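You operate a simulated robot arm through the tools that you are given. There is no shell and no other tool.

You run a simulated robot arm. Do the job below in one go: nothing can be reset, and whatever is moved stays where it is left.

JOB
Set the controls near the top of the wooden bench. At the end: the set knob is turned to low; the white collar lever is set to loose; the yellow collar lever is set to loose; the pump knob is turned to in; whatever was shut is shut again. Leave all else as you found it, and nothing knocked over. The yellow collar lever goes anticlockwise seen from above, to its stop. The white collar lever goes anticlockwise seen from above, to its stop.

The check looks at the end state, three seconds after you hand in, the way a careful person would. Anything else that was tipped, shoved, dropped, spilled or broken makes it a failure.

ROBOT AND FRAMES
A 7-joint arm with a two-finger parallel gripper, fixed in place. Base frame: the origin is at the foot of the arm, x ahead of it, y to its left, z up; the work surface is at about z = 0.03. Units: m, degrees, N and s.
With the tool pointing down near the work surface it reaches from about 0.22 to 0.6 m from the base axis. Its first joint turns from -66.0 to 66.0 degrees. Payload 2.5 kg.
The TCP is the grasp point between the finger pads, 0.023 m short of the fingertips. In the tool frame z runs along the fingers and y along their closing line. Largest opening 0.094 m; finger width 0.038, thickness 0.01; the body of the gripper, 0.054 by 0.096 m, starts 0.039 m behind the TCP.
Orientation is that of the tool frame in the base frame, as [roll, pitch, yaw] about the fixed x, y, z axes, in that order (R = Rz(yaw) Ry(pitch) Rx(roll)). With the fingers straight down and closing along the base's y, the tool's x points along the base's -x, its y along +y and its z along -z.

CONTROLS
- The arm moves only by the tool move_arm. Its argument "targets" is a list of rows, each a list of 7 numbers: the shift along the tool's x, y, z in m, then the turn, a rotation vector about the tool's x, y, z in degrees, then the closure in counts, from 0 (fully open) to 255 (shut). In form: [[x, y, z, rx, ry, rz, hand], ...]. A call has 1 to 20 rows; each row shifts and turns the commanded pose from where the row before left it, along the tool's axes as they then stand. Rows are played at 5 a second. More than 0.05 m and 8.6 degrees between two rows, or a gripper value outside its range, and nothing of the call is played. A pose out of reach is approached as far as the arm can. The call stops where the force on the tool passes 40 N (or 10 N more than at its start, if that is more) or the arm is blocked; 0.2 s more then pass. Each finger travels about 0.108 m/s and halts on what it meets, pressing with about 30 N; the grip force reading is that of the motor and also rises with nothing between the fingers. The clock runs only during rows and for 0.2 s after the last one: add rows that do not move to give the fingers time. The reply holds the time, the measured pose of the TCP, the force on the tool along the base axes, the opening and the grip force, in the units named above and with some noise, with the torque about the TCP (base axes, N m) and any sound that the robot's microphone picked up.
- Cameras (640 x 400 px; columns grow to the right, rows downward): "scene" is fixed at [0.1342, -0.4155, 0.5475]; the picture's right is [0.71, -0.70, 0.00], its down [-0.37, -0.37, -0.85] and it looks along [0.60, 0.61, -0.52] (base axes); focal length 293 px, centre (320, 200). "wrist" rides on the gripper at [0.086, 0.016, -0.074] in the tool frame; the picture's right is [-0.18, 0.98, 0.00], its down [-0.58, -0.11, -0.81] and it looks along [-0.79, -0.15, 0.59] (tool axes); focal length 243 px, centre (320, 200). There is no depth. A picture from a camera that has moved, and an enlarged one, comes with that camera's place and axes in the base frame and with its lens.
- capture(camera): a new picture of that camera. No time passes.
- inspect(camera, box): a new picture of the part [left, top, right, bottom] of that camera's present view, enlarged. No time passes.
- finish_job(): hands the job in; it is judged then, once.

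Nothing tells you positions but the pictures and the camera data. Unless the task says otherwise, let go and move clear before handing in.

The tools are called after "Call:" as a command line: name --pt "numbers of a row" for each row, then --argument value for the rest, lists and objects as JSON in quotes. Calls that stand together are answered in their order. move_arm: Moves the arm, as the interface text tells. Its arguments: {"type":"object","properties":{"targets":{"type":"array","items":{"type":"array","items":{"type":"number"}}}},"required":["targets"]} The other tools are called the same way: capture (camera) takes a picture; inspect (camera, box) takes an enlarged picture of a part of a camera's view; finish_job () hands the job in.

At the start:

```text
t: 0.0
tcp_pos: [0.3979, -0.0955, 0.4177]
orientation: [-180.0, 0.0, -179.9]
contact_force: [-0.4, 0.7, 0.7]
moment: [0.0, 0.01, -0.02]
gripper_width: 0.094
finger_force: 0.2
```

scene: 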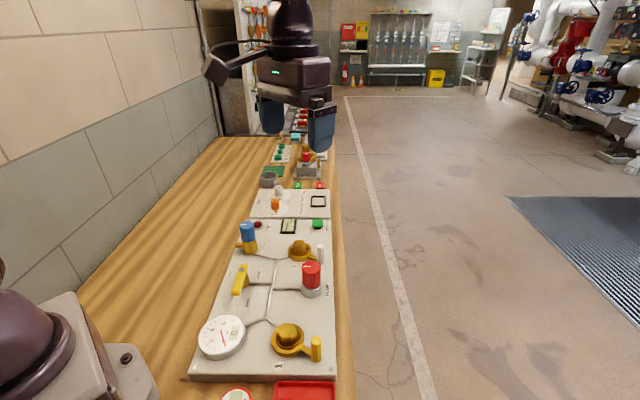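
wrist: 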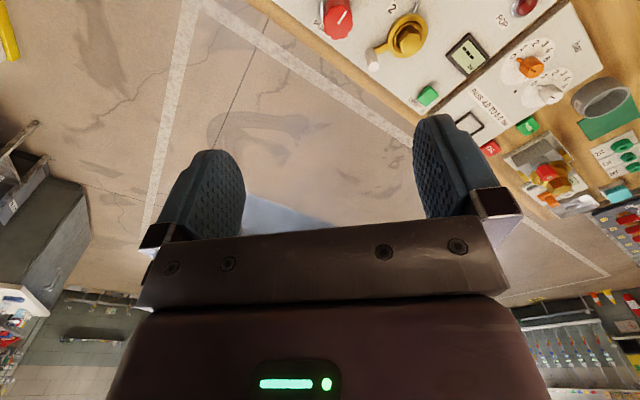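

I see a bench with a long panel carrying gauges, collars with levers, and knobs. I'll take enlarged views first to identify each control.

Call:
inspect --camera "scene" --box '[180, 210, 360, 400]'

Call:
inspect --camera "scene" --box '[230, 100, 350, 240]'

Call:
inspect --camera "wrist" --box '[300, 0, 640, 250]'

```text
2.11 times, centred on (270, 305) of scene
camera zoom: at [0.1342, -0.4155, 0.5475], right [0.71, -0.7, 0.0], down [-0.37, -0.37, -0.85], along [0.6, 0.61, -0.52], focal length 616 px, centre (425, -21)
```

zoom: 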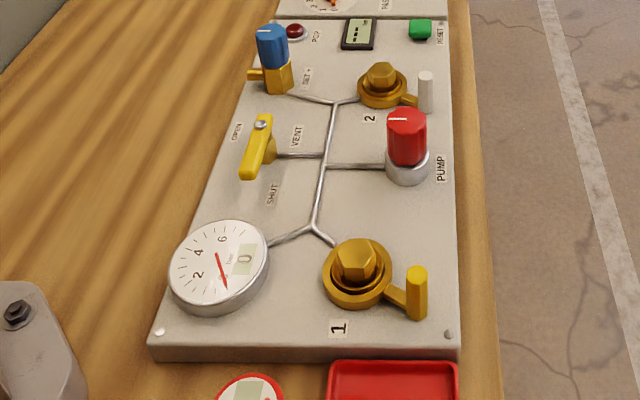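

```text
2.86 times, centred on (290, 170) of scene
camera zoom: at [0.1342, -0.4155, 0.5475], right [0.71, -0.7, 0.0], down [-0.37, -0.37, -0.85], along [0.6, 0.61, -0.52], focal length 836 px, centre (406, 286)
```

zoom: 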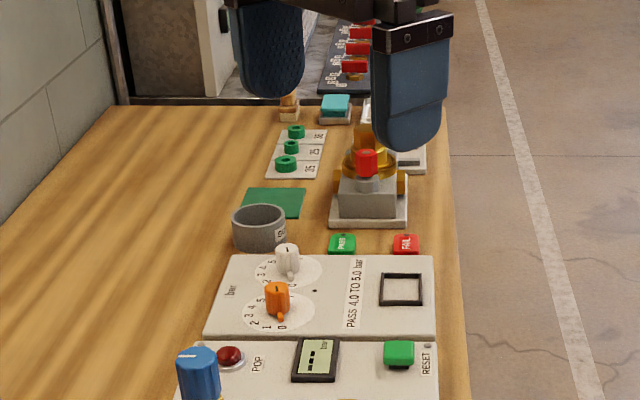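

```text
1.60 times, centred on (470, 125) of wrist
camera zoom: at [0.3105, -0.0796, 0.4926], right [0.18, 0.98, 0.0], down [0.58, -0.11, 0.81], along [0.79, -0.15, -0.59], focal length 388 px, centre (80, 320)
```

zoom: 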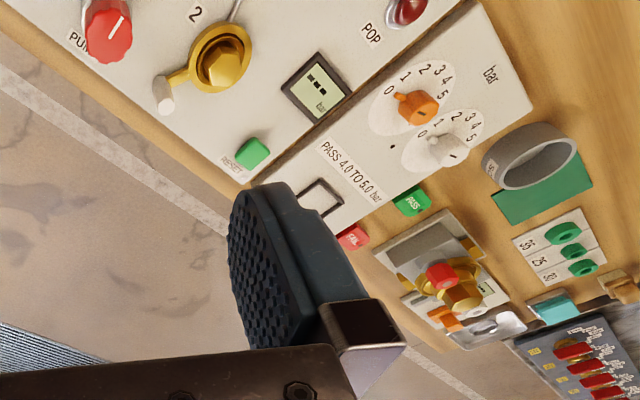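

I can see two collars (1 with a yellow post, 2 with a white post), a blue set knob, a red pump knob and a yellow vent lever. I need the labels, so I'll zoom in further.

Call:
inspect --camera "scene" --box '[225, 210, 275, 310]'

Call:
inspect --camera "scene" --box '[275, 225, 345, 305]'

Call:
inspect --camera "scene" --box '[190, 300, 260, 365]'

Call:
inspect --camera "scene" --box '[190, 330, 350, 400]'

Call:
inspect --camera "wrist" --box '[480, 40, 640, 240]'

```text
4.00 times, centred on (250, 260) of scene
camera zoom: at [0.1342, -0.4155, 0.5475], right [0.71, -0.7, 0.0], down [-0.37, -0.37, -0.85], along [0.6, 0.61, -0.52], focal length 1171 px, centre (600, -40)
```

zoom: 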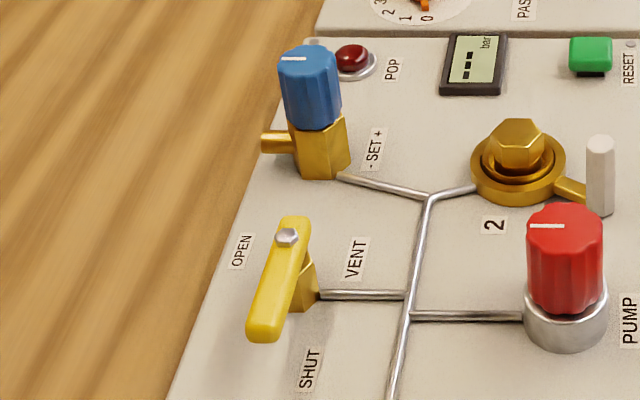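

```text
5.00 times, centred on (310, 265) of scene
camera zoom: at [0.1342, -0.4155, 0.5475], right [0.71, -0.7, 0.0], down [-0.37, -0.37, -0.85], along [0.6, 0.61, -0.52], focal length 1464 px, centre (370, -125)
```

zoom: 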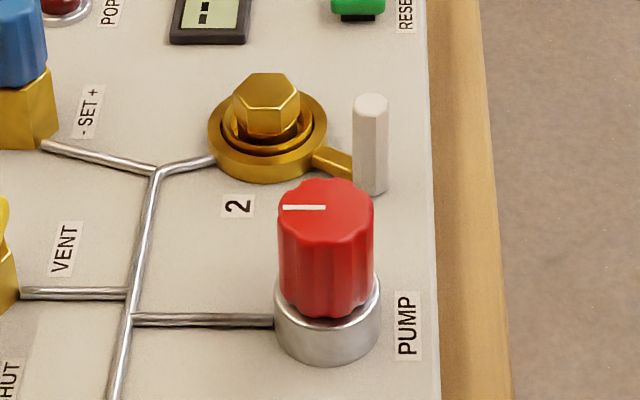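

```text
6.15 times, centred on (225, 332) of scene
camera zoom: at [0.1342, -0.4155, 0.5475], right [0.71, -0.7, 0.0], down [-0.37, -0.37, -0.85], along [0.6, 0.61, -0.52], focal length 1801 px, centre (905, -615)
```

zoom: 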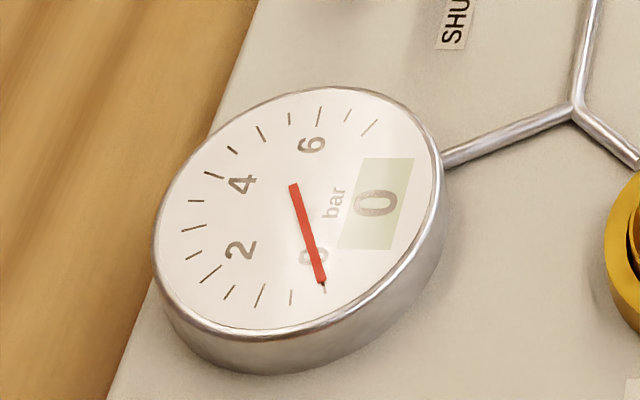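

```text
4.00 times, centred on (270, 365) of scene
camera zoom: at [0.1342, -0.4155, 0.5475], right [0.71, -0.7, 0.0], down [-0.37, -0.37, -0.85], along [0.6, 0.61, -0.52], focal length 1171 px, centre (520, -460)
```

zoom: 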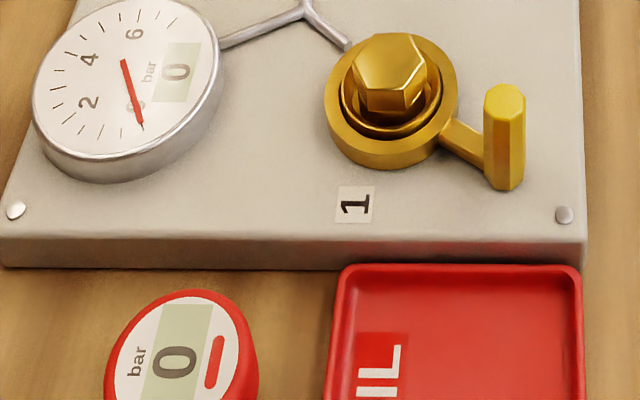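

```text
2.00 times, centred on (560, 140) of wrist
camera zoom: at [0.3105, -0.0796, 0.4926], right [0.18, 0.98, 0.0], down [0.58, -0.11, 0.81], along [0.79, -0.15, -0.59], focal length 485 px, centre (-160, 320)
```

zoom: 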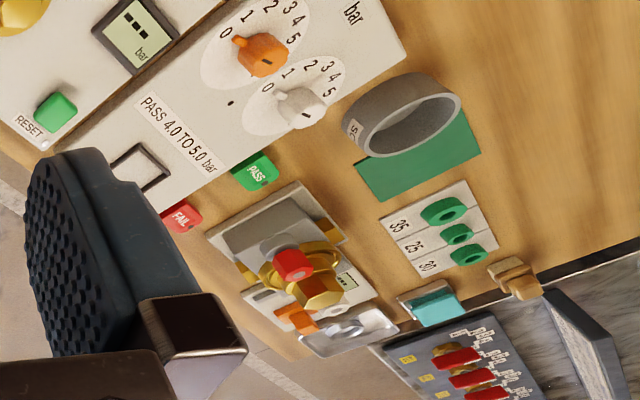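

The vent lever points at SHUT and the gauge reads 0. I'll draw the arm back and look at the panel with the wrist camera to read the labels and measure positions.

Call:
move_arm --pt "0.037 0.015 0 0 0 0 0" --pt "0.037 0.015 0 0 0 0 0" --pt "0.037 0.015 0 0 0 0 0" --pt "0.037 0.015 0 0 0 0 0" --pt "0 0 0 0 0 0 0"

Call:
capture --camera "wrist"

Call:
capture --camera "scene"

```text
t: 1.2
tcp_pos: [0.2494, -0.0338, 0.4167]
orientation: [-179.9, 0.0, -179.9]
contact_force: [-0.4, -0.9, 2.1]
moment: [0.02, -0.04, 0.02]
gripper_width: 0.094
finger_force: 0.0
```

```text
taken
camera wrist: at [0.1619, -0.0177, 0.4923], right [0.18, 0.98, 0.0], down [0.58, -0.11, 0.81], along [0.79, -0.15, -0.59], focal length 243 px, centre (320, 200)
```

wrist: 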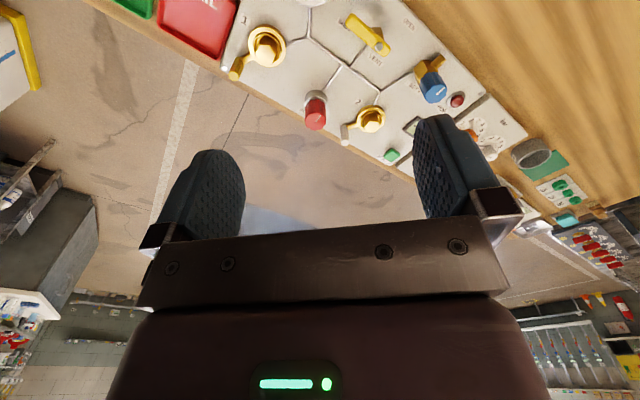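

```text
taken
```

scene: 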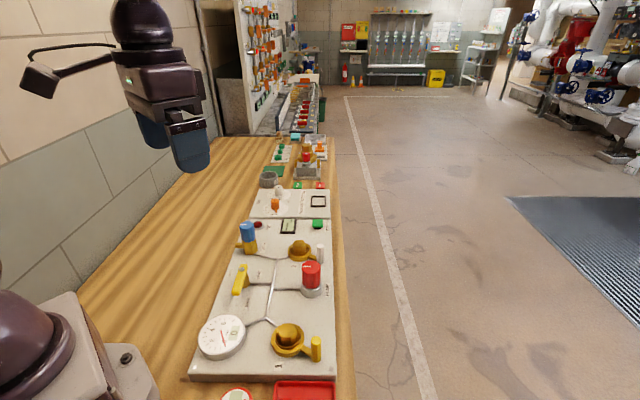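

The whole panel is visible in the wrist view. I'll zoom in there to read labels and triangulate against the scene camera.

Call:
inspect --camera "wrist" --box '[220, 0, 400, 160]'

Call:
inspect --camera "wrist" --box '[330, 0, 510, 160]'

Call:
inspect --camera "wrist" --box '[280, 70, 400, 160]'

Call:
inspect --camera "wrist" --box '[400, 40, 480, 110]'

```text
2.50 times, centred on (310, 80) of wrist
camera zoom: at [0.1619, -0.0177, 0.4923], right [0.18, 0.98, 0.0], down [0.58, -0.11, 0.81], along [0.79, -0.15, -0.59], focal length 606 px, centre (345, 500)
```

zoom: 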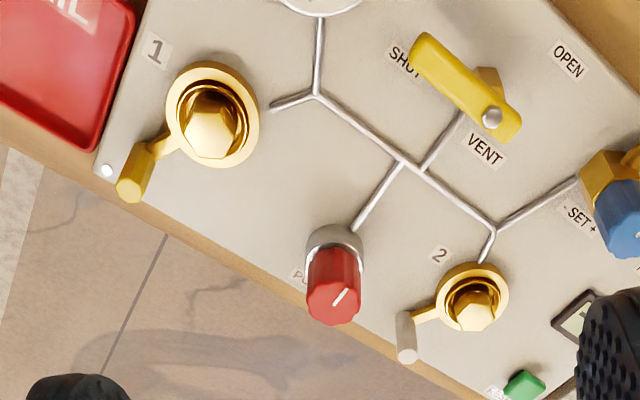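

```text
2.50 times, centred on (420, 80) of wrist
camera zoom: at [0.1619, -0.0177, 0.4923], right [0.18, 0.98, 0.0], down [0.58, -0.11, 0.81], along [0.79, -0.15, -0.59], focal length 606 px, centre (70, 500)
```

zoom: 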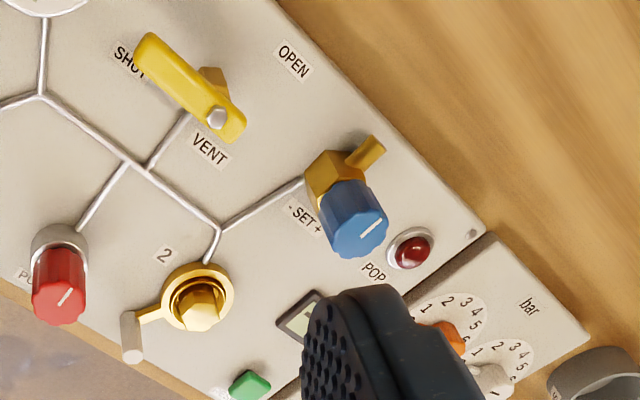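

```text
4.44 times, centred on (340, 115) of wrist
camera zoom: at [0.1619, -0.0177, 0.4923], right [0.18, 0.98, 0.0], down [0.58, -0.11, 0.81], along [0.79, -0.15, -0.59], focal length 1078 px, centre (231, 578)
```

zoom: 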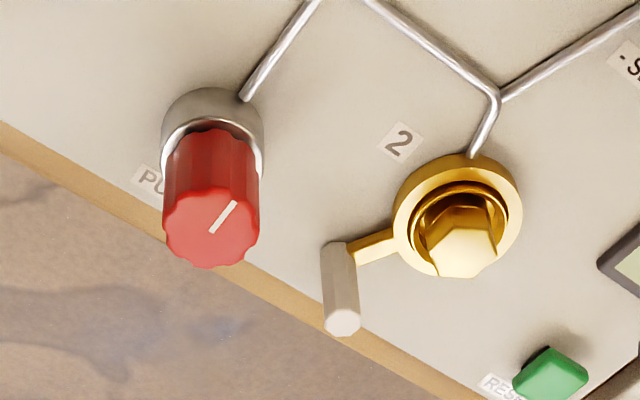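

```text
5.71 times, centred on (440, 75) of wrist
camera zoom: at [0.1619, -0.0177, 0.4923], right [0.18, 0.98, 0.0], down [0.58, -0.11, 0.81], along [0.79, -0.15, -0.59], focal length 1386 px, centre (-366, 914)
```

zoom: 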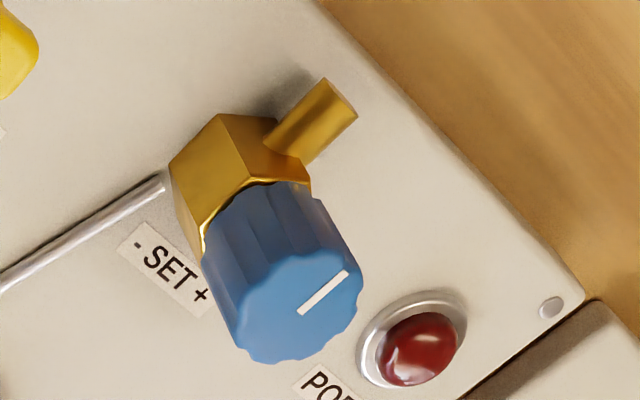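

All four controls, plus the vent lever at SHUT, are now identified. Next I'll tilt the tool for a steeper wrist view over the panel so I can pin down the coordinates.

Call:
move_arm --pt "-0.03 0.003 0.01 0 8.5 0 0" --pt "-0.03 0.003 0.01 0 8.5 0 0" --pt "-0.025 0.003 0.01 0 8.5 0 0" --pt "-0.02 0.003 0.01 0 8.5 0 0" --pt "0 0 0 0 0 0 0"

Call:
capture --camera "wrist"

```text
t: 2.4
tcp_pos: [0.3445, -0.0217, 0.3595]
orientation: [180.0, -34.1, -180.0]
contact_force: [0.2, -0.8, 0.3]
moment: [-0.01, 0.03, -0.02]
gripper_width: 0.0941
finger_force: 0.0
```

```text
taken
camera wrist: at [0.3137, -0.0071, 0.47], right [0.15, 0.98, -0.1], down [0.93, -0.11, 0.34], along [0.33, -0.15, -0.93], focal length 243 px, centre (320, 200)
```

wrist: 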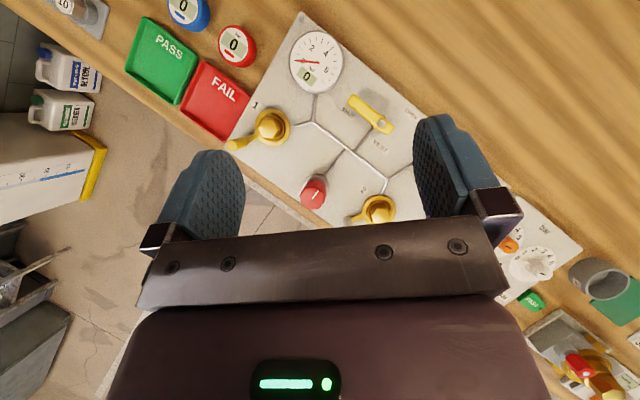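

This steeper view shows the panel well. I'll zoom in for positions.

Call:
inspect --camera "wrist" --box '[220, 60, 440, 230]'

Call:
inspect --camera "wrist" --box '[280, 80, 420, 170]'

Call:
inspect --camera "wrist" --box '[220, 140, 420, 230]'

```text
2.35 times, centred on (330, 145) of wrist
camera zoom: at [0.3137, -0.0071, 0.47], right [0.15, 0.98, -0.1], down [0.93, -0.11, 0.34], along [0.33, -0.15, -0.93], focal length 571 px, centre (296, 329)
```

zoom: 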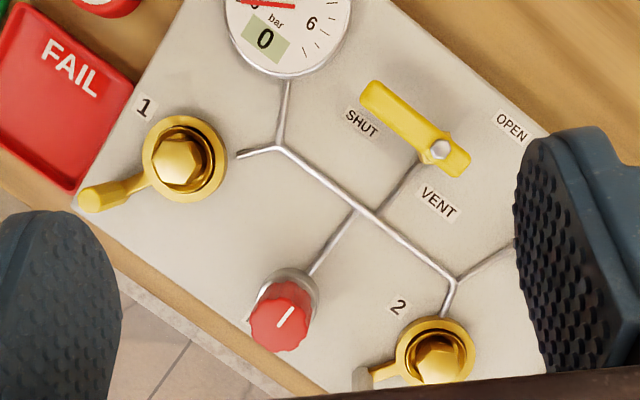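

```text
4.44 times, centred on (350, 125) of wrist
camera zoom: at [0.3137, -0.0071, 0.47], right [0.15, 0.98, -0.1], down [0.93, -0.11, 0.34], along [0.33, -0.15, -0.93], focal length 1078 px, centre (187, 533)
```

zoom: 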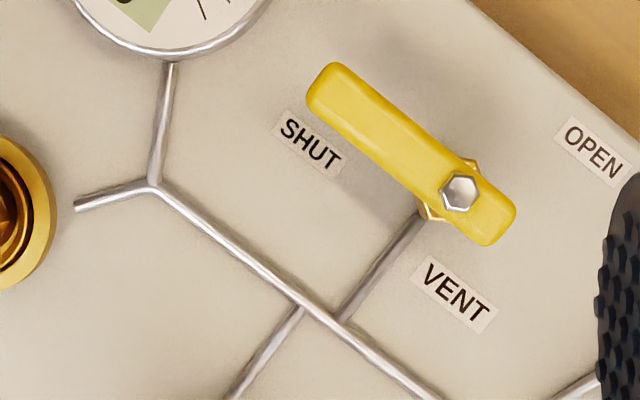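

```text
3.20 times, centred on (320, 185) of wrist
camera zoom: at [0.3137, -0.0071, 0.47], right [0.15, 0.98, -0.1], down [0.93, -0.11, 0.34], along [0.33, -0.15, -0.93], focal length 776 px, centre (320, 248)
```

zoom: 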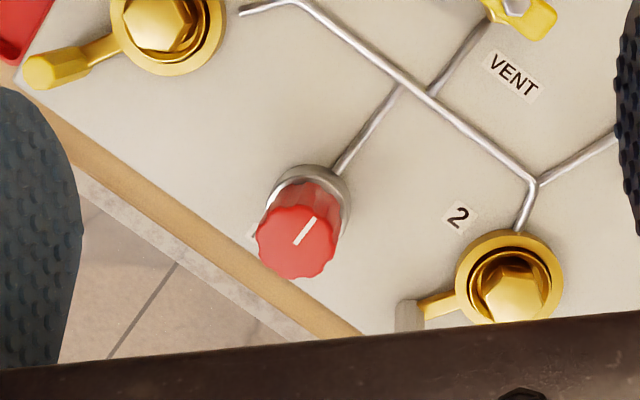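

The vent lever is at SHUT with its pivot near (0.340, 0.042); OPEN is a clockwise quarter turn. The other positions I have are:
- Pump knob: about (0.436, -0.077)
- Set knob: about (0.418, 0.134)
- Collar 1: (0.3235, -0.1375)
- Collar 2: (0.500, 0.031)

I'll straighten the tool, close the fingers and go above the vent lever's trailing side.

Call:
move_arm --pt "0 0 0 0 -8.52 0 60" --pt "0 0 0 0 -8.52 0 120" --pt "0 0 0 0 -8.52 0 180" --pt "0 0 0 0 -8.52 0 255" --pt "0.005 0.004 0.045 0 0 0 255" --pt "0.0045 0.0033 0.045 0 0 0 255" --pt "0 0 0.045 0 0 0 255" --pt "0 0 0.045 0 0 0 255" --pt "0 0 0.03 0 0 0 255" --pt "0 0 0 0 0 0 255"

Call:
capture --camera "wrist"

Call:
inspect --camera "scene" --box '[180, 180, 360, 380]'

```text
t: 4.6
tcp_pos: [0.3351, -0.0157, 0.1498]
orientation: [-180.0, 0.1, 179.9]
contact_force: [-0.4, -0.2, -0.8]
moment: [-0.01, -0.01, -0.01]
gripper_width: 0.0
finger_force: 30.3
```

```text
taken
camera wrist: at [0.2484, 0.0002, 0.2239], right [0.18, 0.98, 0.0], down [0.58, -0.11, 0.81], along [0.79, -0.15, -0.59], focal length 243 px, centre (320, 200)
```

wrist: 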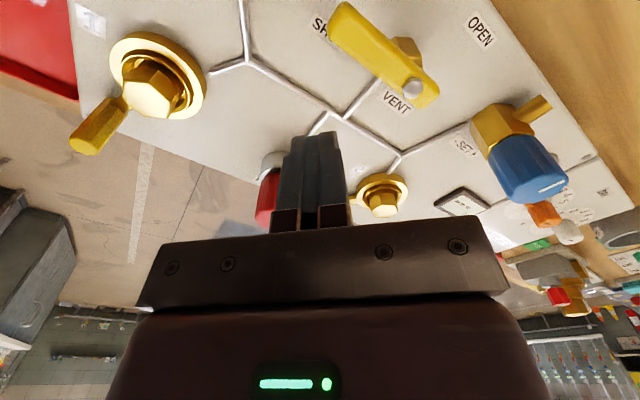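

```text
2.00 times, centred on (270, 280) of scene
camera zoom: at [0.1342, -0.4155, 0.5475], right [0.71, -0.7, 0.0], down [-0.37, -0.37, -0.85], along [0.6, 0.61, -0.52], focal length 585 px, centre (420, 40)
```

zoom: 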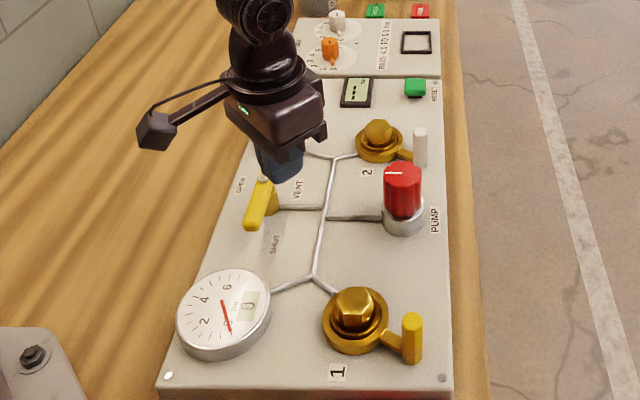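

The tool is vertical at (0.335, -0.016) with the fingers shut, on the trailing side of the vent lever. I'll descend and push the lever clockwise toward OPEN in small steps.

Call:
move_arm --pt "0 0 0.037 0 0 0 255" --pt "0 0 0.037 0 0 0 255" --pt "0.0067 0.0086 0 0 0 0 255" --pt "0.0068 0.0035 0 0 0 0 255" --pt "0.0068 0.0035 0 0 0 0 255" --pt "0.0054 0.0057 0 0 0 0 255" --pt "0.0054 0.0058 0 0 0 0 255" --pt "0.003 0.0064 0 0 0 0 255" --pt "0.003 0.0065 0 0 0 0 255" --pt "0 0 0 0 0 0 255"

Call:
inspect --camera "scene" --box '[180, 180, 360, 380]'

Call:
capture --camera "wrist"

```text
t: 6.8
tcp_pos: [0.2951, 0.0242, 0.0754]
orientation: [-179.9, 0.0, -180.0]
contact_force: [1.2, -4.2, 0.9]
moment: [0.01, -0.03, -0.09]
gripper_width: 0.0
finger_force: 29.8
```

```text
2.00 times, centred on (270, 280) of scene
camera zoom: at [0.1342, -0.4155, 0.5475], right [0.71, -0.7, 0.0], down [-0.37, -0.37, -0.85], along [0.6, 0.61, -0.52], focal length 585 px, centre (420, 40)
```

zoom: 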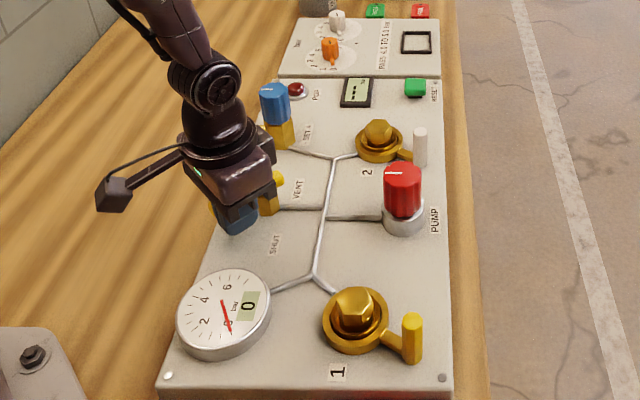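

```text
taken
camera wrist: at [0.2087, 0.0395, 0.1498], right [0.18, 0.98, 0.0], down [0.58, -0.11, 0.81], along [0.79, -0.15, -0.59], focal length 243 px, centre (320, 200)
```

wrist: 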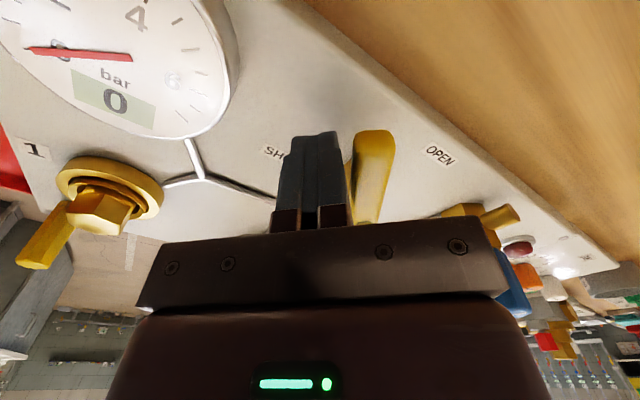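

The lever has swung about halfway (now pointing at the robot) with light force. I'll continue the arc to OPEN.

Call:
move_arm --pt "0.0022 0.0035 0 0 0 0 255" --pt "0.0022 0.0036 0 0 0 0 255" --pt "0.0015 0.0046 0 0 0 0 255" --pt "0.0015 0.0046 0 0 0 0 255" --pt "0.0002 0.0055 0 0 0 0 255" --pt "0.0001 0.0056 0 0 0 0 255" --pt "-0.001 0.0056 0 0 0 0 255" --pt "0 0 0 0 0 0 255"

Call:
capture --camera "wrist"

Call:
inspect --camera "scene" --box '[180, 180, 360, 380]'

```text
t: 8.4
tcp_pos: [0.2862, 0.05, 0.0755]
orientation: [-179.4, -0.6, 179.2]
contact_force: [-2.8, -5.2, 2.8]
moment: [0.05, -0.05, -0.13]
gripper_width: 0.0
finger_force: 30.6
stopped in row 8: the force on the tool passed its limit at 44 N (the readings are from after the stop); the commanded pose is now the measured one
```

```text
taken
camera wrist: at [0.2003, 0.0683, 0.1498], right [0.2, 0.98, -0.01], down [0.59, -0.11, 0.8], along [0.78, -0.17, -0.6], focal length 243 px, centre (320, 200)
```

wrist: 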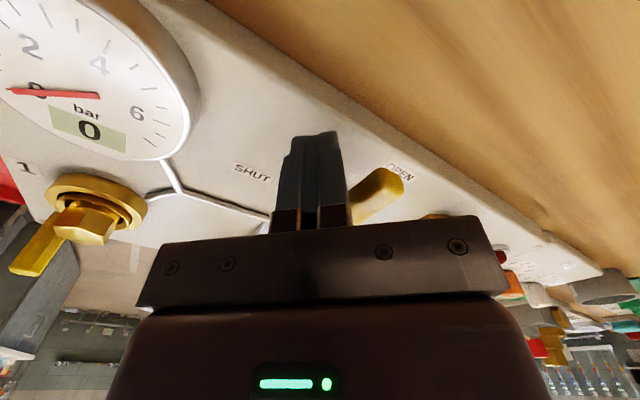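

```text
2.00 times, centred on (270, 280) of scene
camera zoom: at [0.1342, -0.4154, 0.5475], right [0.71, -0.7, 0.0], down [-0.37, -0.37, -0.85], along [0.6, 0.61, -0.52], focal length 585 px, centre (420, 40)
```

zoom: 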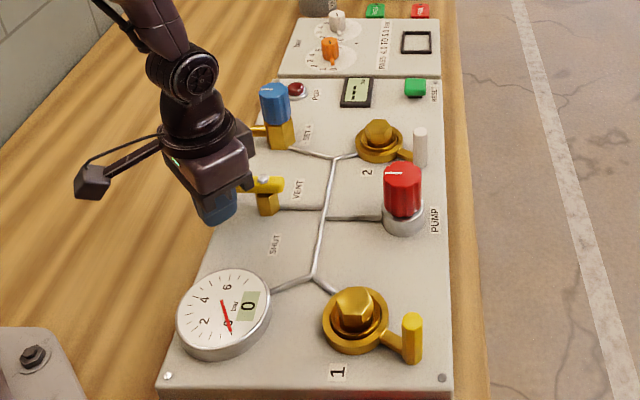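

The lever stopped at about a quarter turn, in line with its pipe next to OPEN, and the gauge still reads 0. Now I'll back off, rise, and travel to the trailing side of the yellow collar post, turning the tool so its flat face leads.

Call:
move_arm --pt "0.009 -0.009 0 0 0 0 255" --pt "0 0 0.0 -0.6 -0.6 0 255" --pt "0 0 -0.045 0 0 0 255" --pt "0 0 -0.045 0 0 0 255" --pt "-0.0075 -0.042 0 0 0 0 255" --pt "-0.0075 -0.042 0 0 0 0 255" --pt "-0.0075 -0.042 0 0 0 0 255" --pt "-0.0075 -0.042 0 0 0 0 255" --pt "-0.0075 -0.042 0 0 0 0 255" --pt "-0.0075 -0.042 0 0 0 0 255" --pt "0 0 0 0 0 7.55 255" --pt "0 0 0 0 0 7.55 255" --pt "0 0 0 0 0 7.55 255" --pt "0 0 0 0 0 7.55 255" --pt "0 0 0 0 0 7.55 255" --pt "0 0 0 0 0 7.55 255" --pt "0 0 0 0 0 0 255"

Call:
capture --camera "wrist"

Call:
inspect --camera "scene" --box '[180, 180, 360, 380]'

```text
t: 12.1
tcp_pos: [0.3193, -0.2109, 0.1646]
orientation: [179.8, 0.0, 133.8]
contact_force: [-0.1, 0.3, -0.2]
moment: [0.02, 0.03, -0.03]
gripper_width: 0.0
finger_force: 30.0
```

```text
taken
camera wrist: at [0.2705, -0.1378, 0.2388], right [0.84, 0.55, 0.0], down [0.32, -0.5, 0.81], along [0.44, -0.67, -0.59], focal length 243 px, centre (320, 200)
```

wrist: 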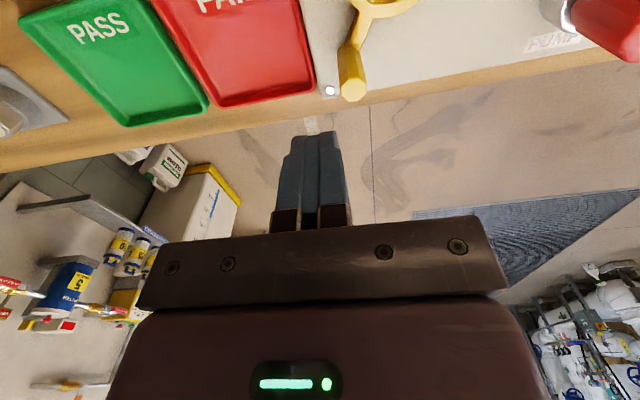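

```text
2.00 times, centred on (270, 280) of scene
camera zoom: at [0.1342, -0.4155, 0.5475], right [0.71, -0.7, 0.0], down [-0.37, -0.37, -0.85], along [0.6, 0.61, -0.52], focal length 585 px, centre (420, 40)
```

zoom: 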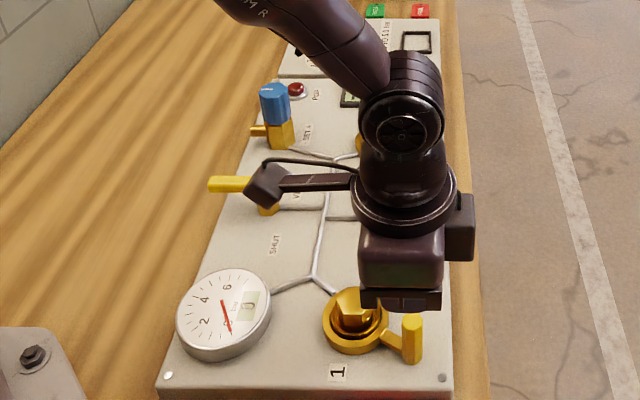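

The vent is clearly at OPEN. The yellow post checks out at about (0.337, -0.196), just ahead of the tool's flat face. I'll back off slightly, descend beside it and push it anticlockwise on its arc.

Call:
move_arm --pt "0 -0.01 0 0 0 0 255" --pt "0 0 0.043 0 0 0 255" --pt "0 0 0.0426 0 0 0 255" --pt "0 0.013 0 0 0 0 255" --pt "-0.0045 0.0094 0 0 0 0 255" --pt "-0.0029 0.0101 0 0 0 0 255" --pt "-0.0011 0.0104 0 0 0 0 255" --pt "0.0008 0.0104 0 0 0 0 255" --pt "0 0 0 0 0 0 255"

Call:
capture --camera "wrist"

Call:
inspect --camera "scene" --box '[180, 180, 360, 380]'

```text
t: 14.1
tcp_pos: [0.3556, -0.1854, 0.0771]
orientation: [179.8, 0.0, 134.0]
contact_force: [-1.0, -0.6, 0.5]
moment: [0.01, -0.02, 0.0]
gripper_width: 0.0
finger_force: 30.0
```

```text
taken
camera wrist: at [0.3075, -0.1123, 0.1524], right [0.84, 0.55, 0.0], down [0.32, -0.5, 0.81], along [0.45, -0.67, -0.59], focal length 243 px, centre (320, 200)
```

wrist: 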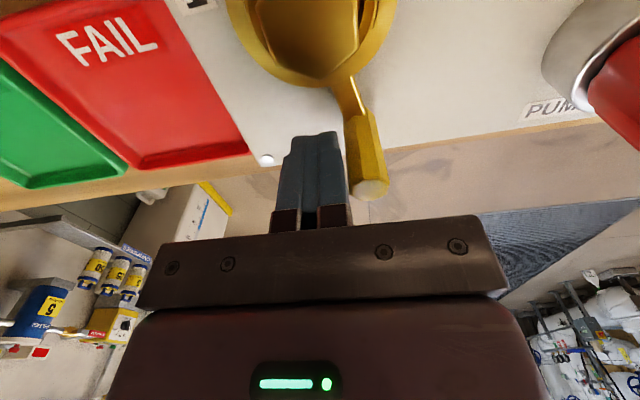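

```text
2.00 times, centred on (270, 280) of scene
camera zoom: at [0.1342, -0.4154, 0.5475], right [0.71, -0.7, 0.0], down [-0.37, -0.37, -0.85], along [0.6, 0.61, -0.52], focal length 585 px, centre (420, 40)
```

zoom: 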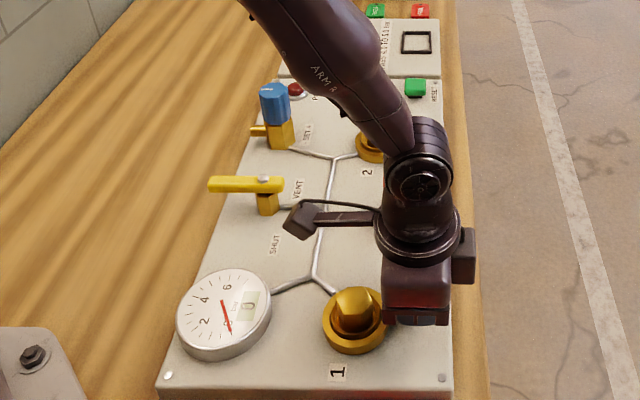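

The yellow lever is moving with almost no resistance, with the post against the finger face. I'll continue along the arc until it meets its stop.

Call:
move_arm --pt "0.0026 0.0101 0 0 0 0 255" --pt "0.0043 0.0095 0 0 0 0 255" --pt "0.0029 0.0043 0 0 0 0 255" --pt "0.003 0.0043 0 0 0 0 255" --pt "0 0 0 0 0 0 255"

Call:
capture --camera "wrist"

Call:
inspect --camera "scene" --box '[180, 180, 360, 380]'

```text
t: 15.1
tcp_pos: [0.3648, -0.1683, 0.078]
orientation: [-179.5, 0.4, 133.1]
contact_force: [-3.6, -4.9, 0.8]
moment: [-0.04, -0.01, -0.04]
gripper_width: 0.0
finger_force: 29.6
stopped in row 5: the force on the tool passed its limit at 43 N (the readings are from after the stop); the commanded pose is now the measured one
```

```text
taken
camera wrist: at [0.3161, -0.0924, 0.1526], right [0.84, 0.54, -0.01], down [0.32, -0.49, 0.81], along [0.43, -0.69, -0.58], focal length 243 px, centre (320, 200)
```

wrist: 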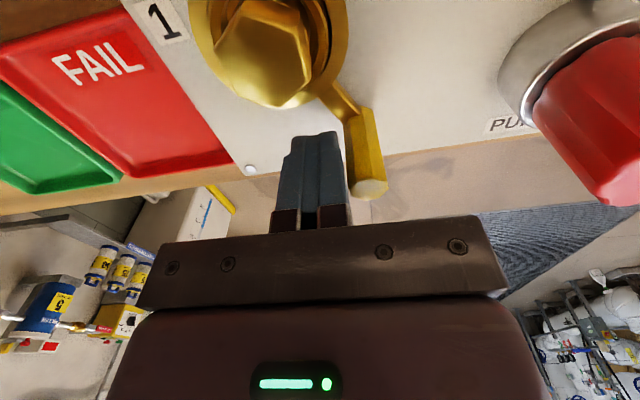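

```text
2.00 times, centred on (270, 280) of scene
camera zoom: at [0.1342, -0.4154, 0.5475], right [0.71, -0.7, 0.0], down [-0.37, -0.37, -0.85], along [0.6, 0.61, -0.52], focal length 585 px, centre (420, 40)
```

zoom: 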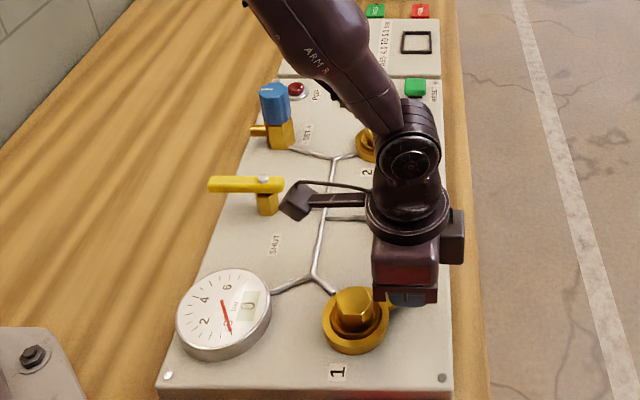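

The yellow lever travelled about 60° and hit its stop. I'll back away, rise, and move over the pump knob to the trailing side of the white collar post.

Call:
move_arm --pt "0 -0.012 0 0 0 0 255" --pt "0 0 0 -0.5 0.4 -0.9 255" --pt "0 0 -0.045 0 0 0 255" --pt "0 0 -0.045 0 0 0 255" --pt "-0.0008 0.0368 0 0 0 0 255" --pt "-0.0008 0.0368 0 0 0 0 255" --pt "-0.0008 0.0368 0 0 0 0 255" --pt "-0.0008 0.0368 0 0 0 0 255" --pt "-0.0006 0.0368 0 0 0 0 255" --pt "0 0 0 0 0 0 255"

Call:
capture --camera "wrist"

Call:
inspect --camera "scene" --box '[180, 180, 360, 380]'

```text
t: 17.3
tcp_pos: [0.4919, -0.0497, 0.1693]
orientation: [179.8, 0.0, 134.1]
contact_force: [0.7, -0.1, 0.2]
moment: [0.0, -0.04, -0.02]
gripper_width: 0.0
finger_force: 29.7
```

```text
taken
camera wrist: at [0.4427, 0.0235, 0.2445], right [0.83, 0.55, 0.0], down [0.33, -0.49, 0.81], along [0.45, -0.67, -0.59], focal length 243 px, centre (320, 200)
```

wrist: 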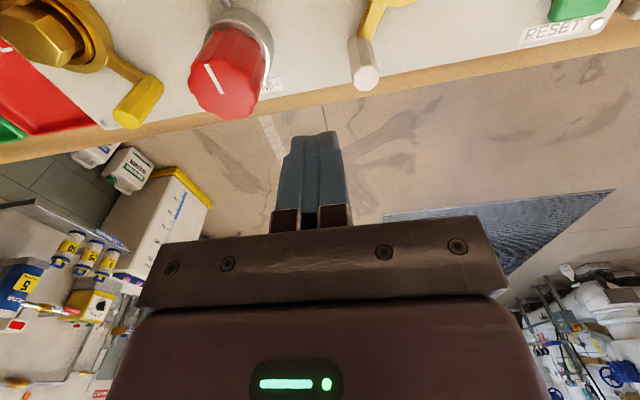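

```text
2.00 times, centred on (270, 280) of scene
camera zoom: at [0.1342, -0.4154, 0.5475], right [0.71, -0.7, 0.0], down [-0.37, -0.37, -0.85], along [0.6, 0.61, -0.52], focal length 585 px, centre (420, 40)
```

zoom: 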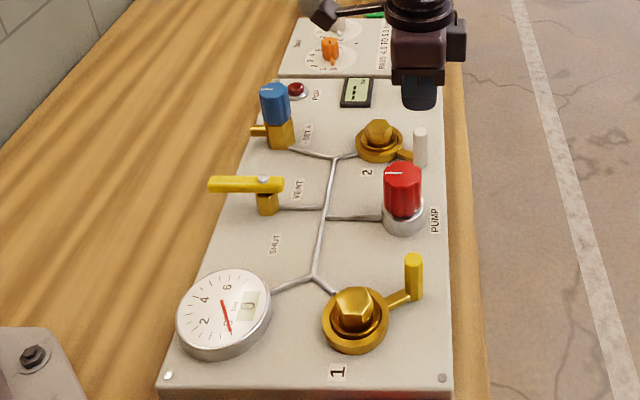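

The yellow collar is now loose. The white post is measured at about (0.514, -0.027), centred on the finger's face direction. I'll descend and push it along the same arc.

Call:
move_arm --pt "0 0 0.045 0 0 0 255" --pt "0 0 0.0448 0 0 0 255" --pt "0 0.0125 0 0 0 0 255" --pt "-0.0045 0.0094 0 0 0 0 255" --pt "-0.0029 0.0101 0 0 0 0 255" --pt "-0.0011 0.0104 0 0 0 0 255" --pt "0.0008 0.0104 0 0 0 0 255" --pt "0 0 0 0 0 0 255"

Call:
capture --camera "wrist"

Call:
inspect --camera "scene" --box '[220, 150, 360, 330]'

```text
t: 19.1
tcp_pos: [0.5339, -0.0182, 0.0798]
orientation: [179.9, 0.0, 134.1]
contact_force: [-0.7, -1.7, 0.1]
moment: [0.01, -0.02, -0.04]
gripper_width: 0.0001
finger_force: 29.5
```

```text
taken
camera wrist: at [0.4843, 0.0552, 0.1545], right [0.83, 0.55, 0.0], down [0.33, -0.49, 0.81], along [0.45, -0.67, -0.59], focal length 243 px, centre (320, 200)
```

wrist: 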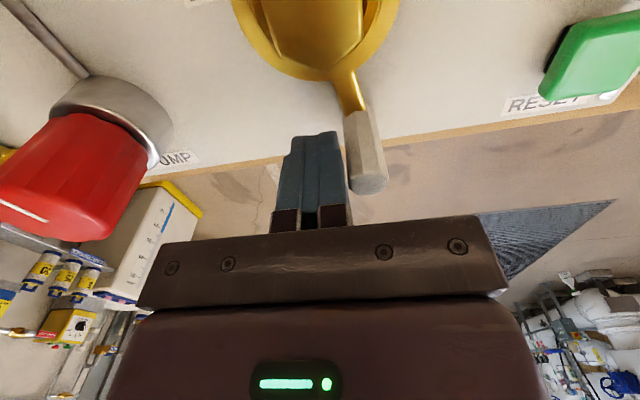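

```text
2.22 times, centred on (290, 240) of scene
camera zoom: at [0.1342, -0.4154, 0.5475], right [0.71, -0.7, 0.0], down [-0.37, -0.37, -0.85], along [0.6, 0.61, -0.52], focal length 650 px, centre (387, 111)
```

zoom: 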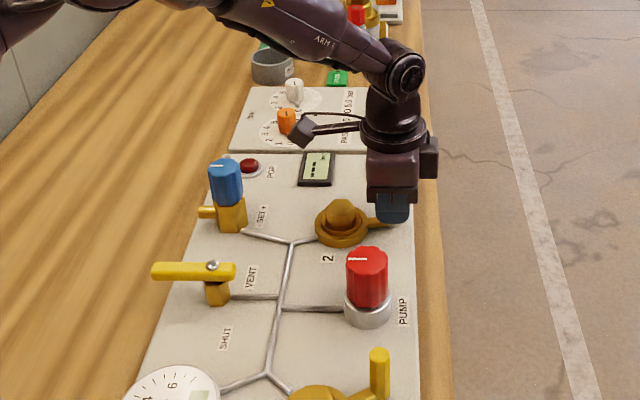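

The white lever is following smoothly. I'll continue to its stop.

Call:
move_arm --pt "0.0026 0.0101 0 0 0 0 255" --pt "0.0043 0.0095 0 0 0 0 255" --pt "0.0029 0.0043 0 0 0 0 255" --pt "0.003 0.0043 0 0 0 0 255" --pt "0 0 0 0 0 0 255"

Call:
capture --camera "wrist"

Call:
inspect --camera "scene" --box '[220, 150, 360, 330]'

```text
t: 20.1
tcp_pos: [0.5431, 0.0021, 0.0793]
orientation: [-179.2, 0.1, 133.5]
contact_force: [-6.5, -3.6, 2.1]
moment: [0.01, -0.04, 0.02]
gripper_width: 0.0
finger_force: 30.1
stopped in row 5: the force on the tool passed its limit at 44 N (the readings are from after the stop); the commanded pose is now the measured one
```

```text
taken
camera wrist: at [0.4948, 0.0751, 0.1537], right [0.84, 0.54, -0.01], down [0.33, -0.49, 0.81], along [0.43, -0.68, -0.59], focal length 243 px, centre (320, 200)
```

wrist: 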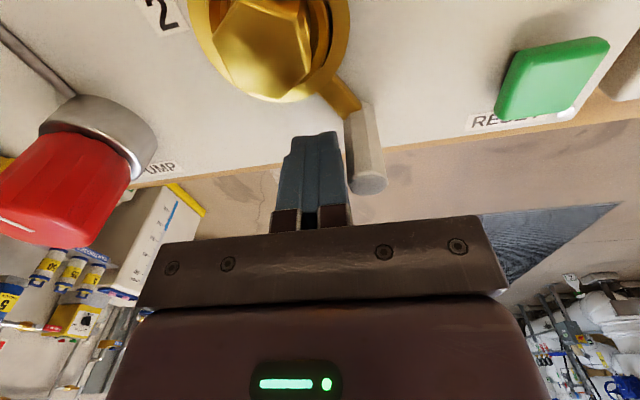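

```text
2.22 times, centred on (290, 240) of scene
camera zoom: at [0.1342, -0.4154, 0.5475], right [0.71, -0.7, 0.0], down [-0.37, -0.37, -0.85], along [0.6, 0.61, -0.52], focal length 650 px, centre (387, 111)
```

zoom: 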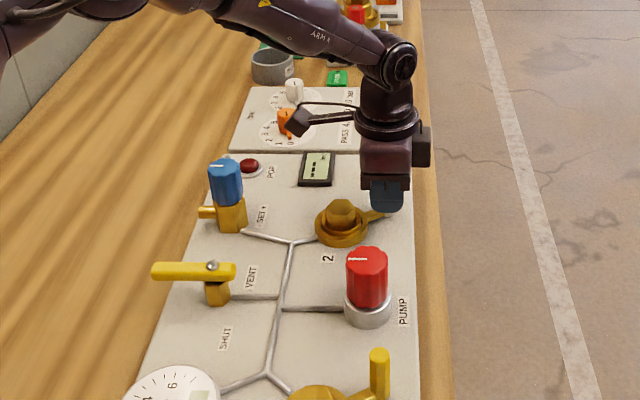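

The white lever also reached its stop, with the same 60° travel. Next is the set knob: I'll back off, rise, fly over it, and open the fingers above it for an alignment check.

Call:
move_arm --pt "0 -0.012 0 0 0 0 255" --pt "0 0 0 -0.8 0.1 -0.5 255" --pt "0 0 -0.0475 0 0 0 255" --pt "0 0 -0.0475 0 0 0 255" --pt "0.0455 0.0034 0 0 0 0 255" --pt "0.0455 0.0034 0 0 0 0 255" --pt "0.0455 0.0034 0 0 0 0 120" --pt "0.0453 0.0034 0 0 0 0 50" --pt "0 0 0 0 0 0 50" --pt "0 0 0 0 0 0 50"

Call:
capture --camera "wrist"

Call:
inspect --camera "scene" --box '[200, 150, 360, 370]'

```text
t: 22.3
tcp_pos: [0.418, 0.1323, 0.1765]
orientation: [179.9, 0.1, 134.2]
contact_force: [-0.2, 0.2, -0.7]
moment: [0.05, 0.04, -0.02]
gripper_width: 0.0755
finger_force: 0.1
```

```text
taken
camera wrist: at [0.3686, 0.2051, 0.2505], right [0.83, 0.55, 0.0], down [0.33, -0.49, 0.81], along [0.45, -0.67, -0.59], focal length 243 px, centre (320, 200)
```

wrist: 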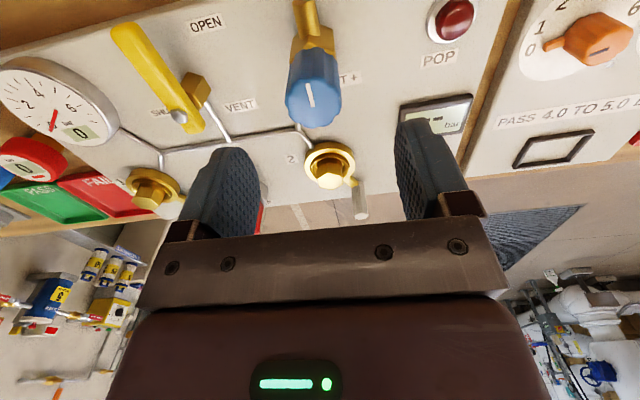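

```text
1.82 times, centred on (280, 260) of scene
camera zoom: at [0.1342, -0.4154, 0.5475], right [0.71, -0.7, 0.0], down [-0.37, -0.37, -0.85], along [0.6, 0.61, -0.52], focal length 532 px, centre (393, 91)
```

zoom: 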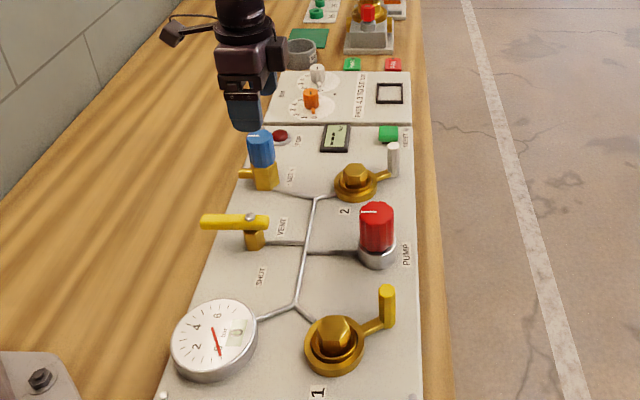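

Both collars now show loose in the scene view. The set knob is at about (0.415, 0.132) with its top near z = 0.107 and its mark pointing to the wall side. I'll descend around it and grip.

Call:
move_arm --pt "0.002 -0.002 0.02 0 0 0 50" --pt "0 0 0.032 0 0 0 50" --pt "0 0 0.0315 0 0 0 50" --pt "0 0 0 0 0 0 50" --pt "0 0 0 0 0 0 255" --pt "0 0 0 0 0 0 255" --pt "0 0 0 0 0 0 255"

Call:
capture --camera "wrist"

Call:
inspect --camera "scene" --box '[200, 180, 320, 300]'

```text
t: 23.9
tcp_pos: [0.4135, 0.131, 0.0905]
orientation: [-179.4, -0.1, 134.1]
contact_force: [-23.8, -19.1, 14.5]
moment: [-0.43, 0.29, -0.01]
gripper_width: 0.0373
finger_force: 45.0
```

```text
taken
camera wrist: at [0.3648, 0.2051, 0.1653], right [0.83, 0.55, -0.01], down [0.33, -0.49, 0.81], along [0.44, -0.68, -0.59], focal length 243 px, centre (320, 200)
```

wrist: 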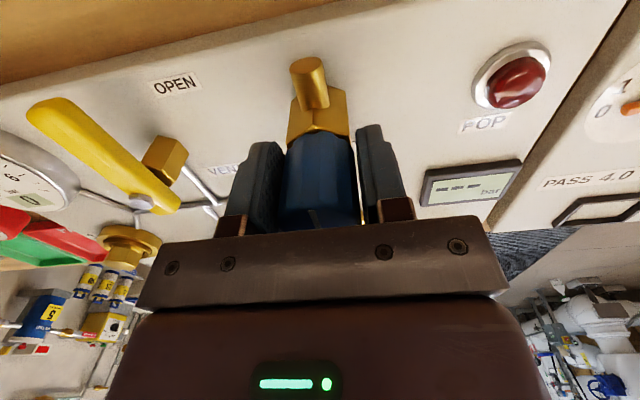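

```text
3.33 times, centred on (260, 240) of scene
camera zoom: at [0.1341, -0.4155, 0.5475], right [0.71, -0.7, 0.0], down [-0.37, -0.37, -0.85], along [0.6, 0.61, -0.52], focal length 976 px, centre (520, 67)
```

zoom: 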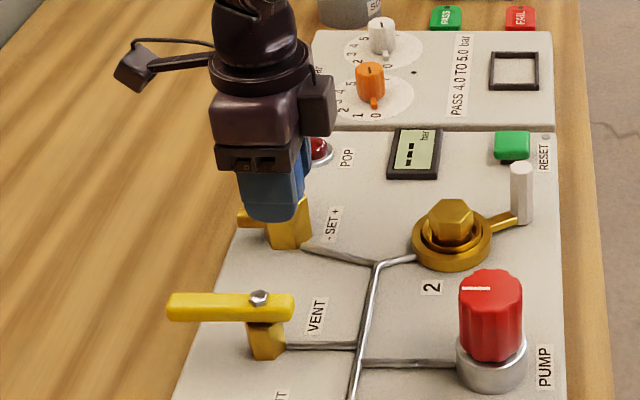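

The fingers closed on the knob (0.037 m), but a sideways force of about 30 N shows I'm off-centre toward +f. I'll shift a little to relieve it before turning.

Call:
move_arm --pt "0 -0.0012 0 0 0 0 255" --pt "0 -0.0012 0 0 0 0 255" --pt "0 0 0 0 0 0 255"

```text
t: 24.7
tcp_pos: [0.413, 0.1314, 0.0888]
orientation: [180.0, -0.1, 134.1]
contact_force: [-6.7, -14.1, -5.0]
moment: [-0.3, 0.57, -0.2]
gripper_width: 0.0375
finger_force: 45.1
```

The side force is down to about 15 N. I'll trim 1 mm more and begin turning anticlockwise (toward "-") while watching the torque.

Call:
move_arm --pt "0 -0.001 0 0 0 0 255" --pt "0 0 0 0 0 -4 255" --pt "0 0 0 0 0 -8 255" --pt "0 0 0 0 0 -8 255" --pt "0 0 0 0 0 0 255"

Call:
capture --camera "wrist"

```text
t: 25.9
tcp_pos: [0.4115, 0.1327, 0.0912]
orientation: [179.9, -0.2, 154.4]
contact_force: [-12.0, -0.4, -9.4]
moment: [0.16, 0.55, -0.87]
gripper_width: 0.0373
finger_force: 45.2
```

```text
taken
camera wrist: at [0.3399, 0.1836, 0.1655], right [0.59, 0.81, 0.0], down [0.48, -0.35, 0.81], along [0.65, -0.48, -0.59], focal length 243 px, centre (320, 200)
```

wrist: 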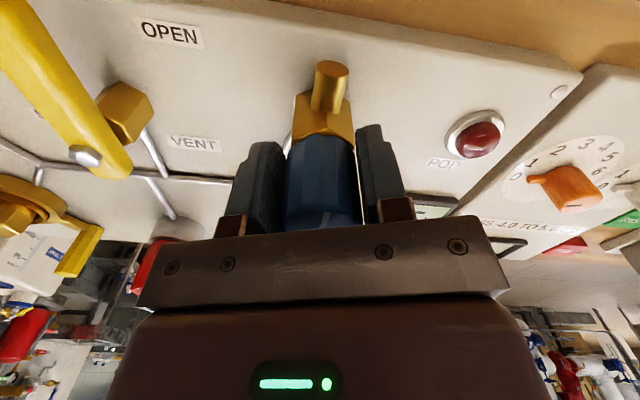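

The tool turned 20° with about 0.87 N·m resisting. I'll check whether the knob itself moved.

Call:
inspect --camera "wrist" --box '[250, 110, 400, 240]'

Call:
inspect --camera "scene" --box '[210, 180, 290, 280]'

```text
3.08 times, centred on (325, 175) of wrist
camera zoom: at [0.3399, 0.1836, 0.1655], right [0.59, 0.81, 0.0], down [0.48, -0.35, 0.81], along [0.65, -0.48, -0.59], focal length 746 px, centre (305, 277)
```

zoom: 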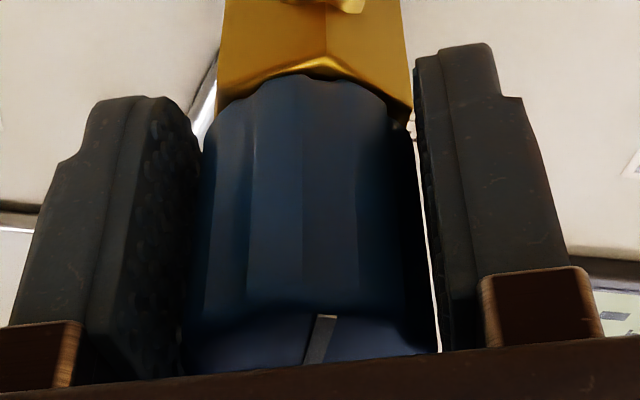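

```text
4.00 times, centred on (250, 230) of scene
camera zoom: at [0.1342, -0.4154, 0.5474], right [0.71, -0.7, 0.0], down [-0.37, -0.37, -0.85], along [0.6, 0.61, -0.52], focal length 1171 px, centre (600, 80)
```

zoom: 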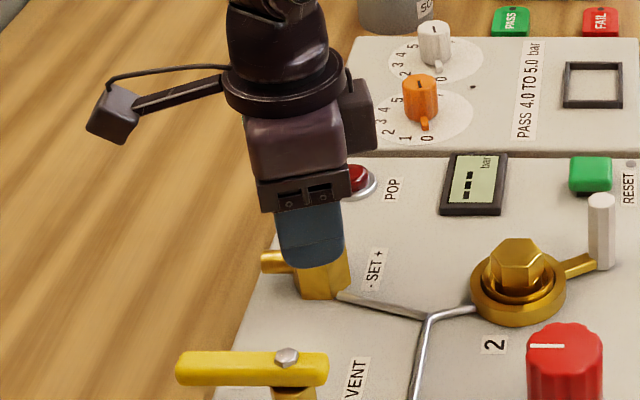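

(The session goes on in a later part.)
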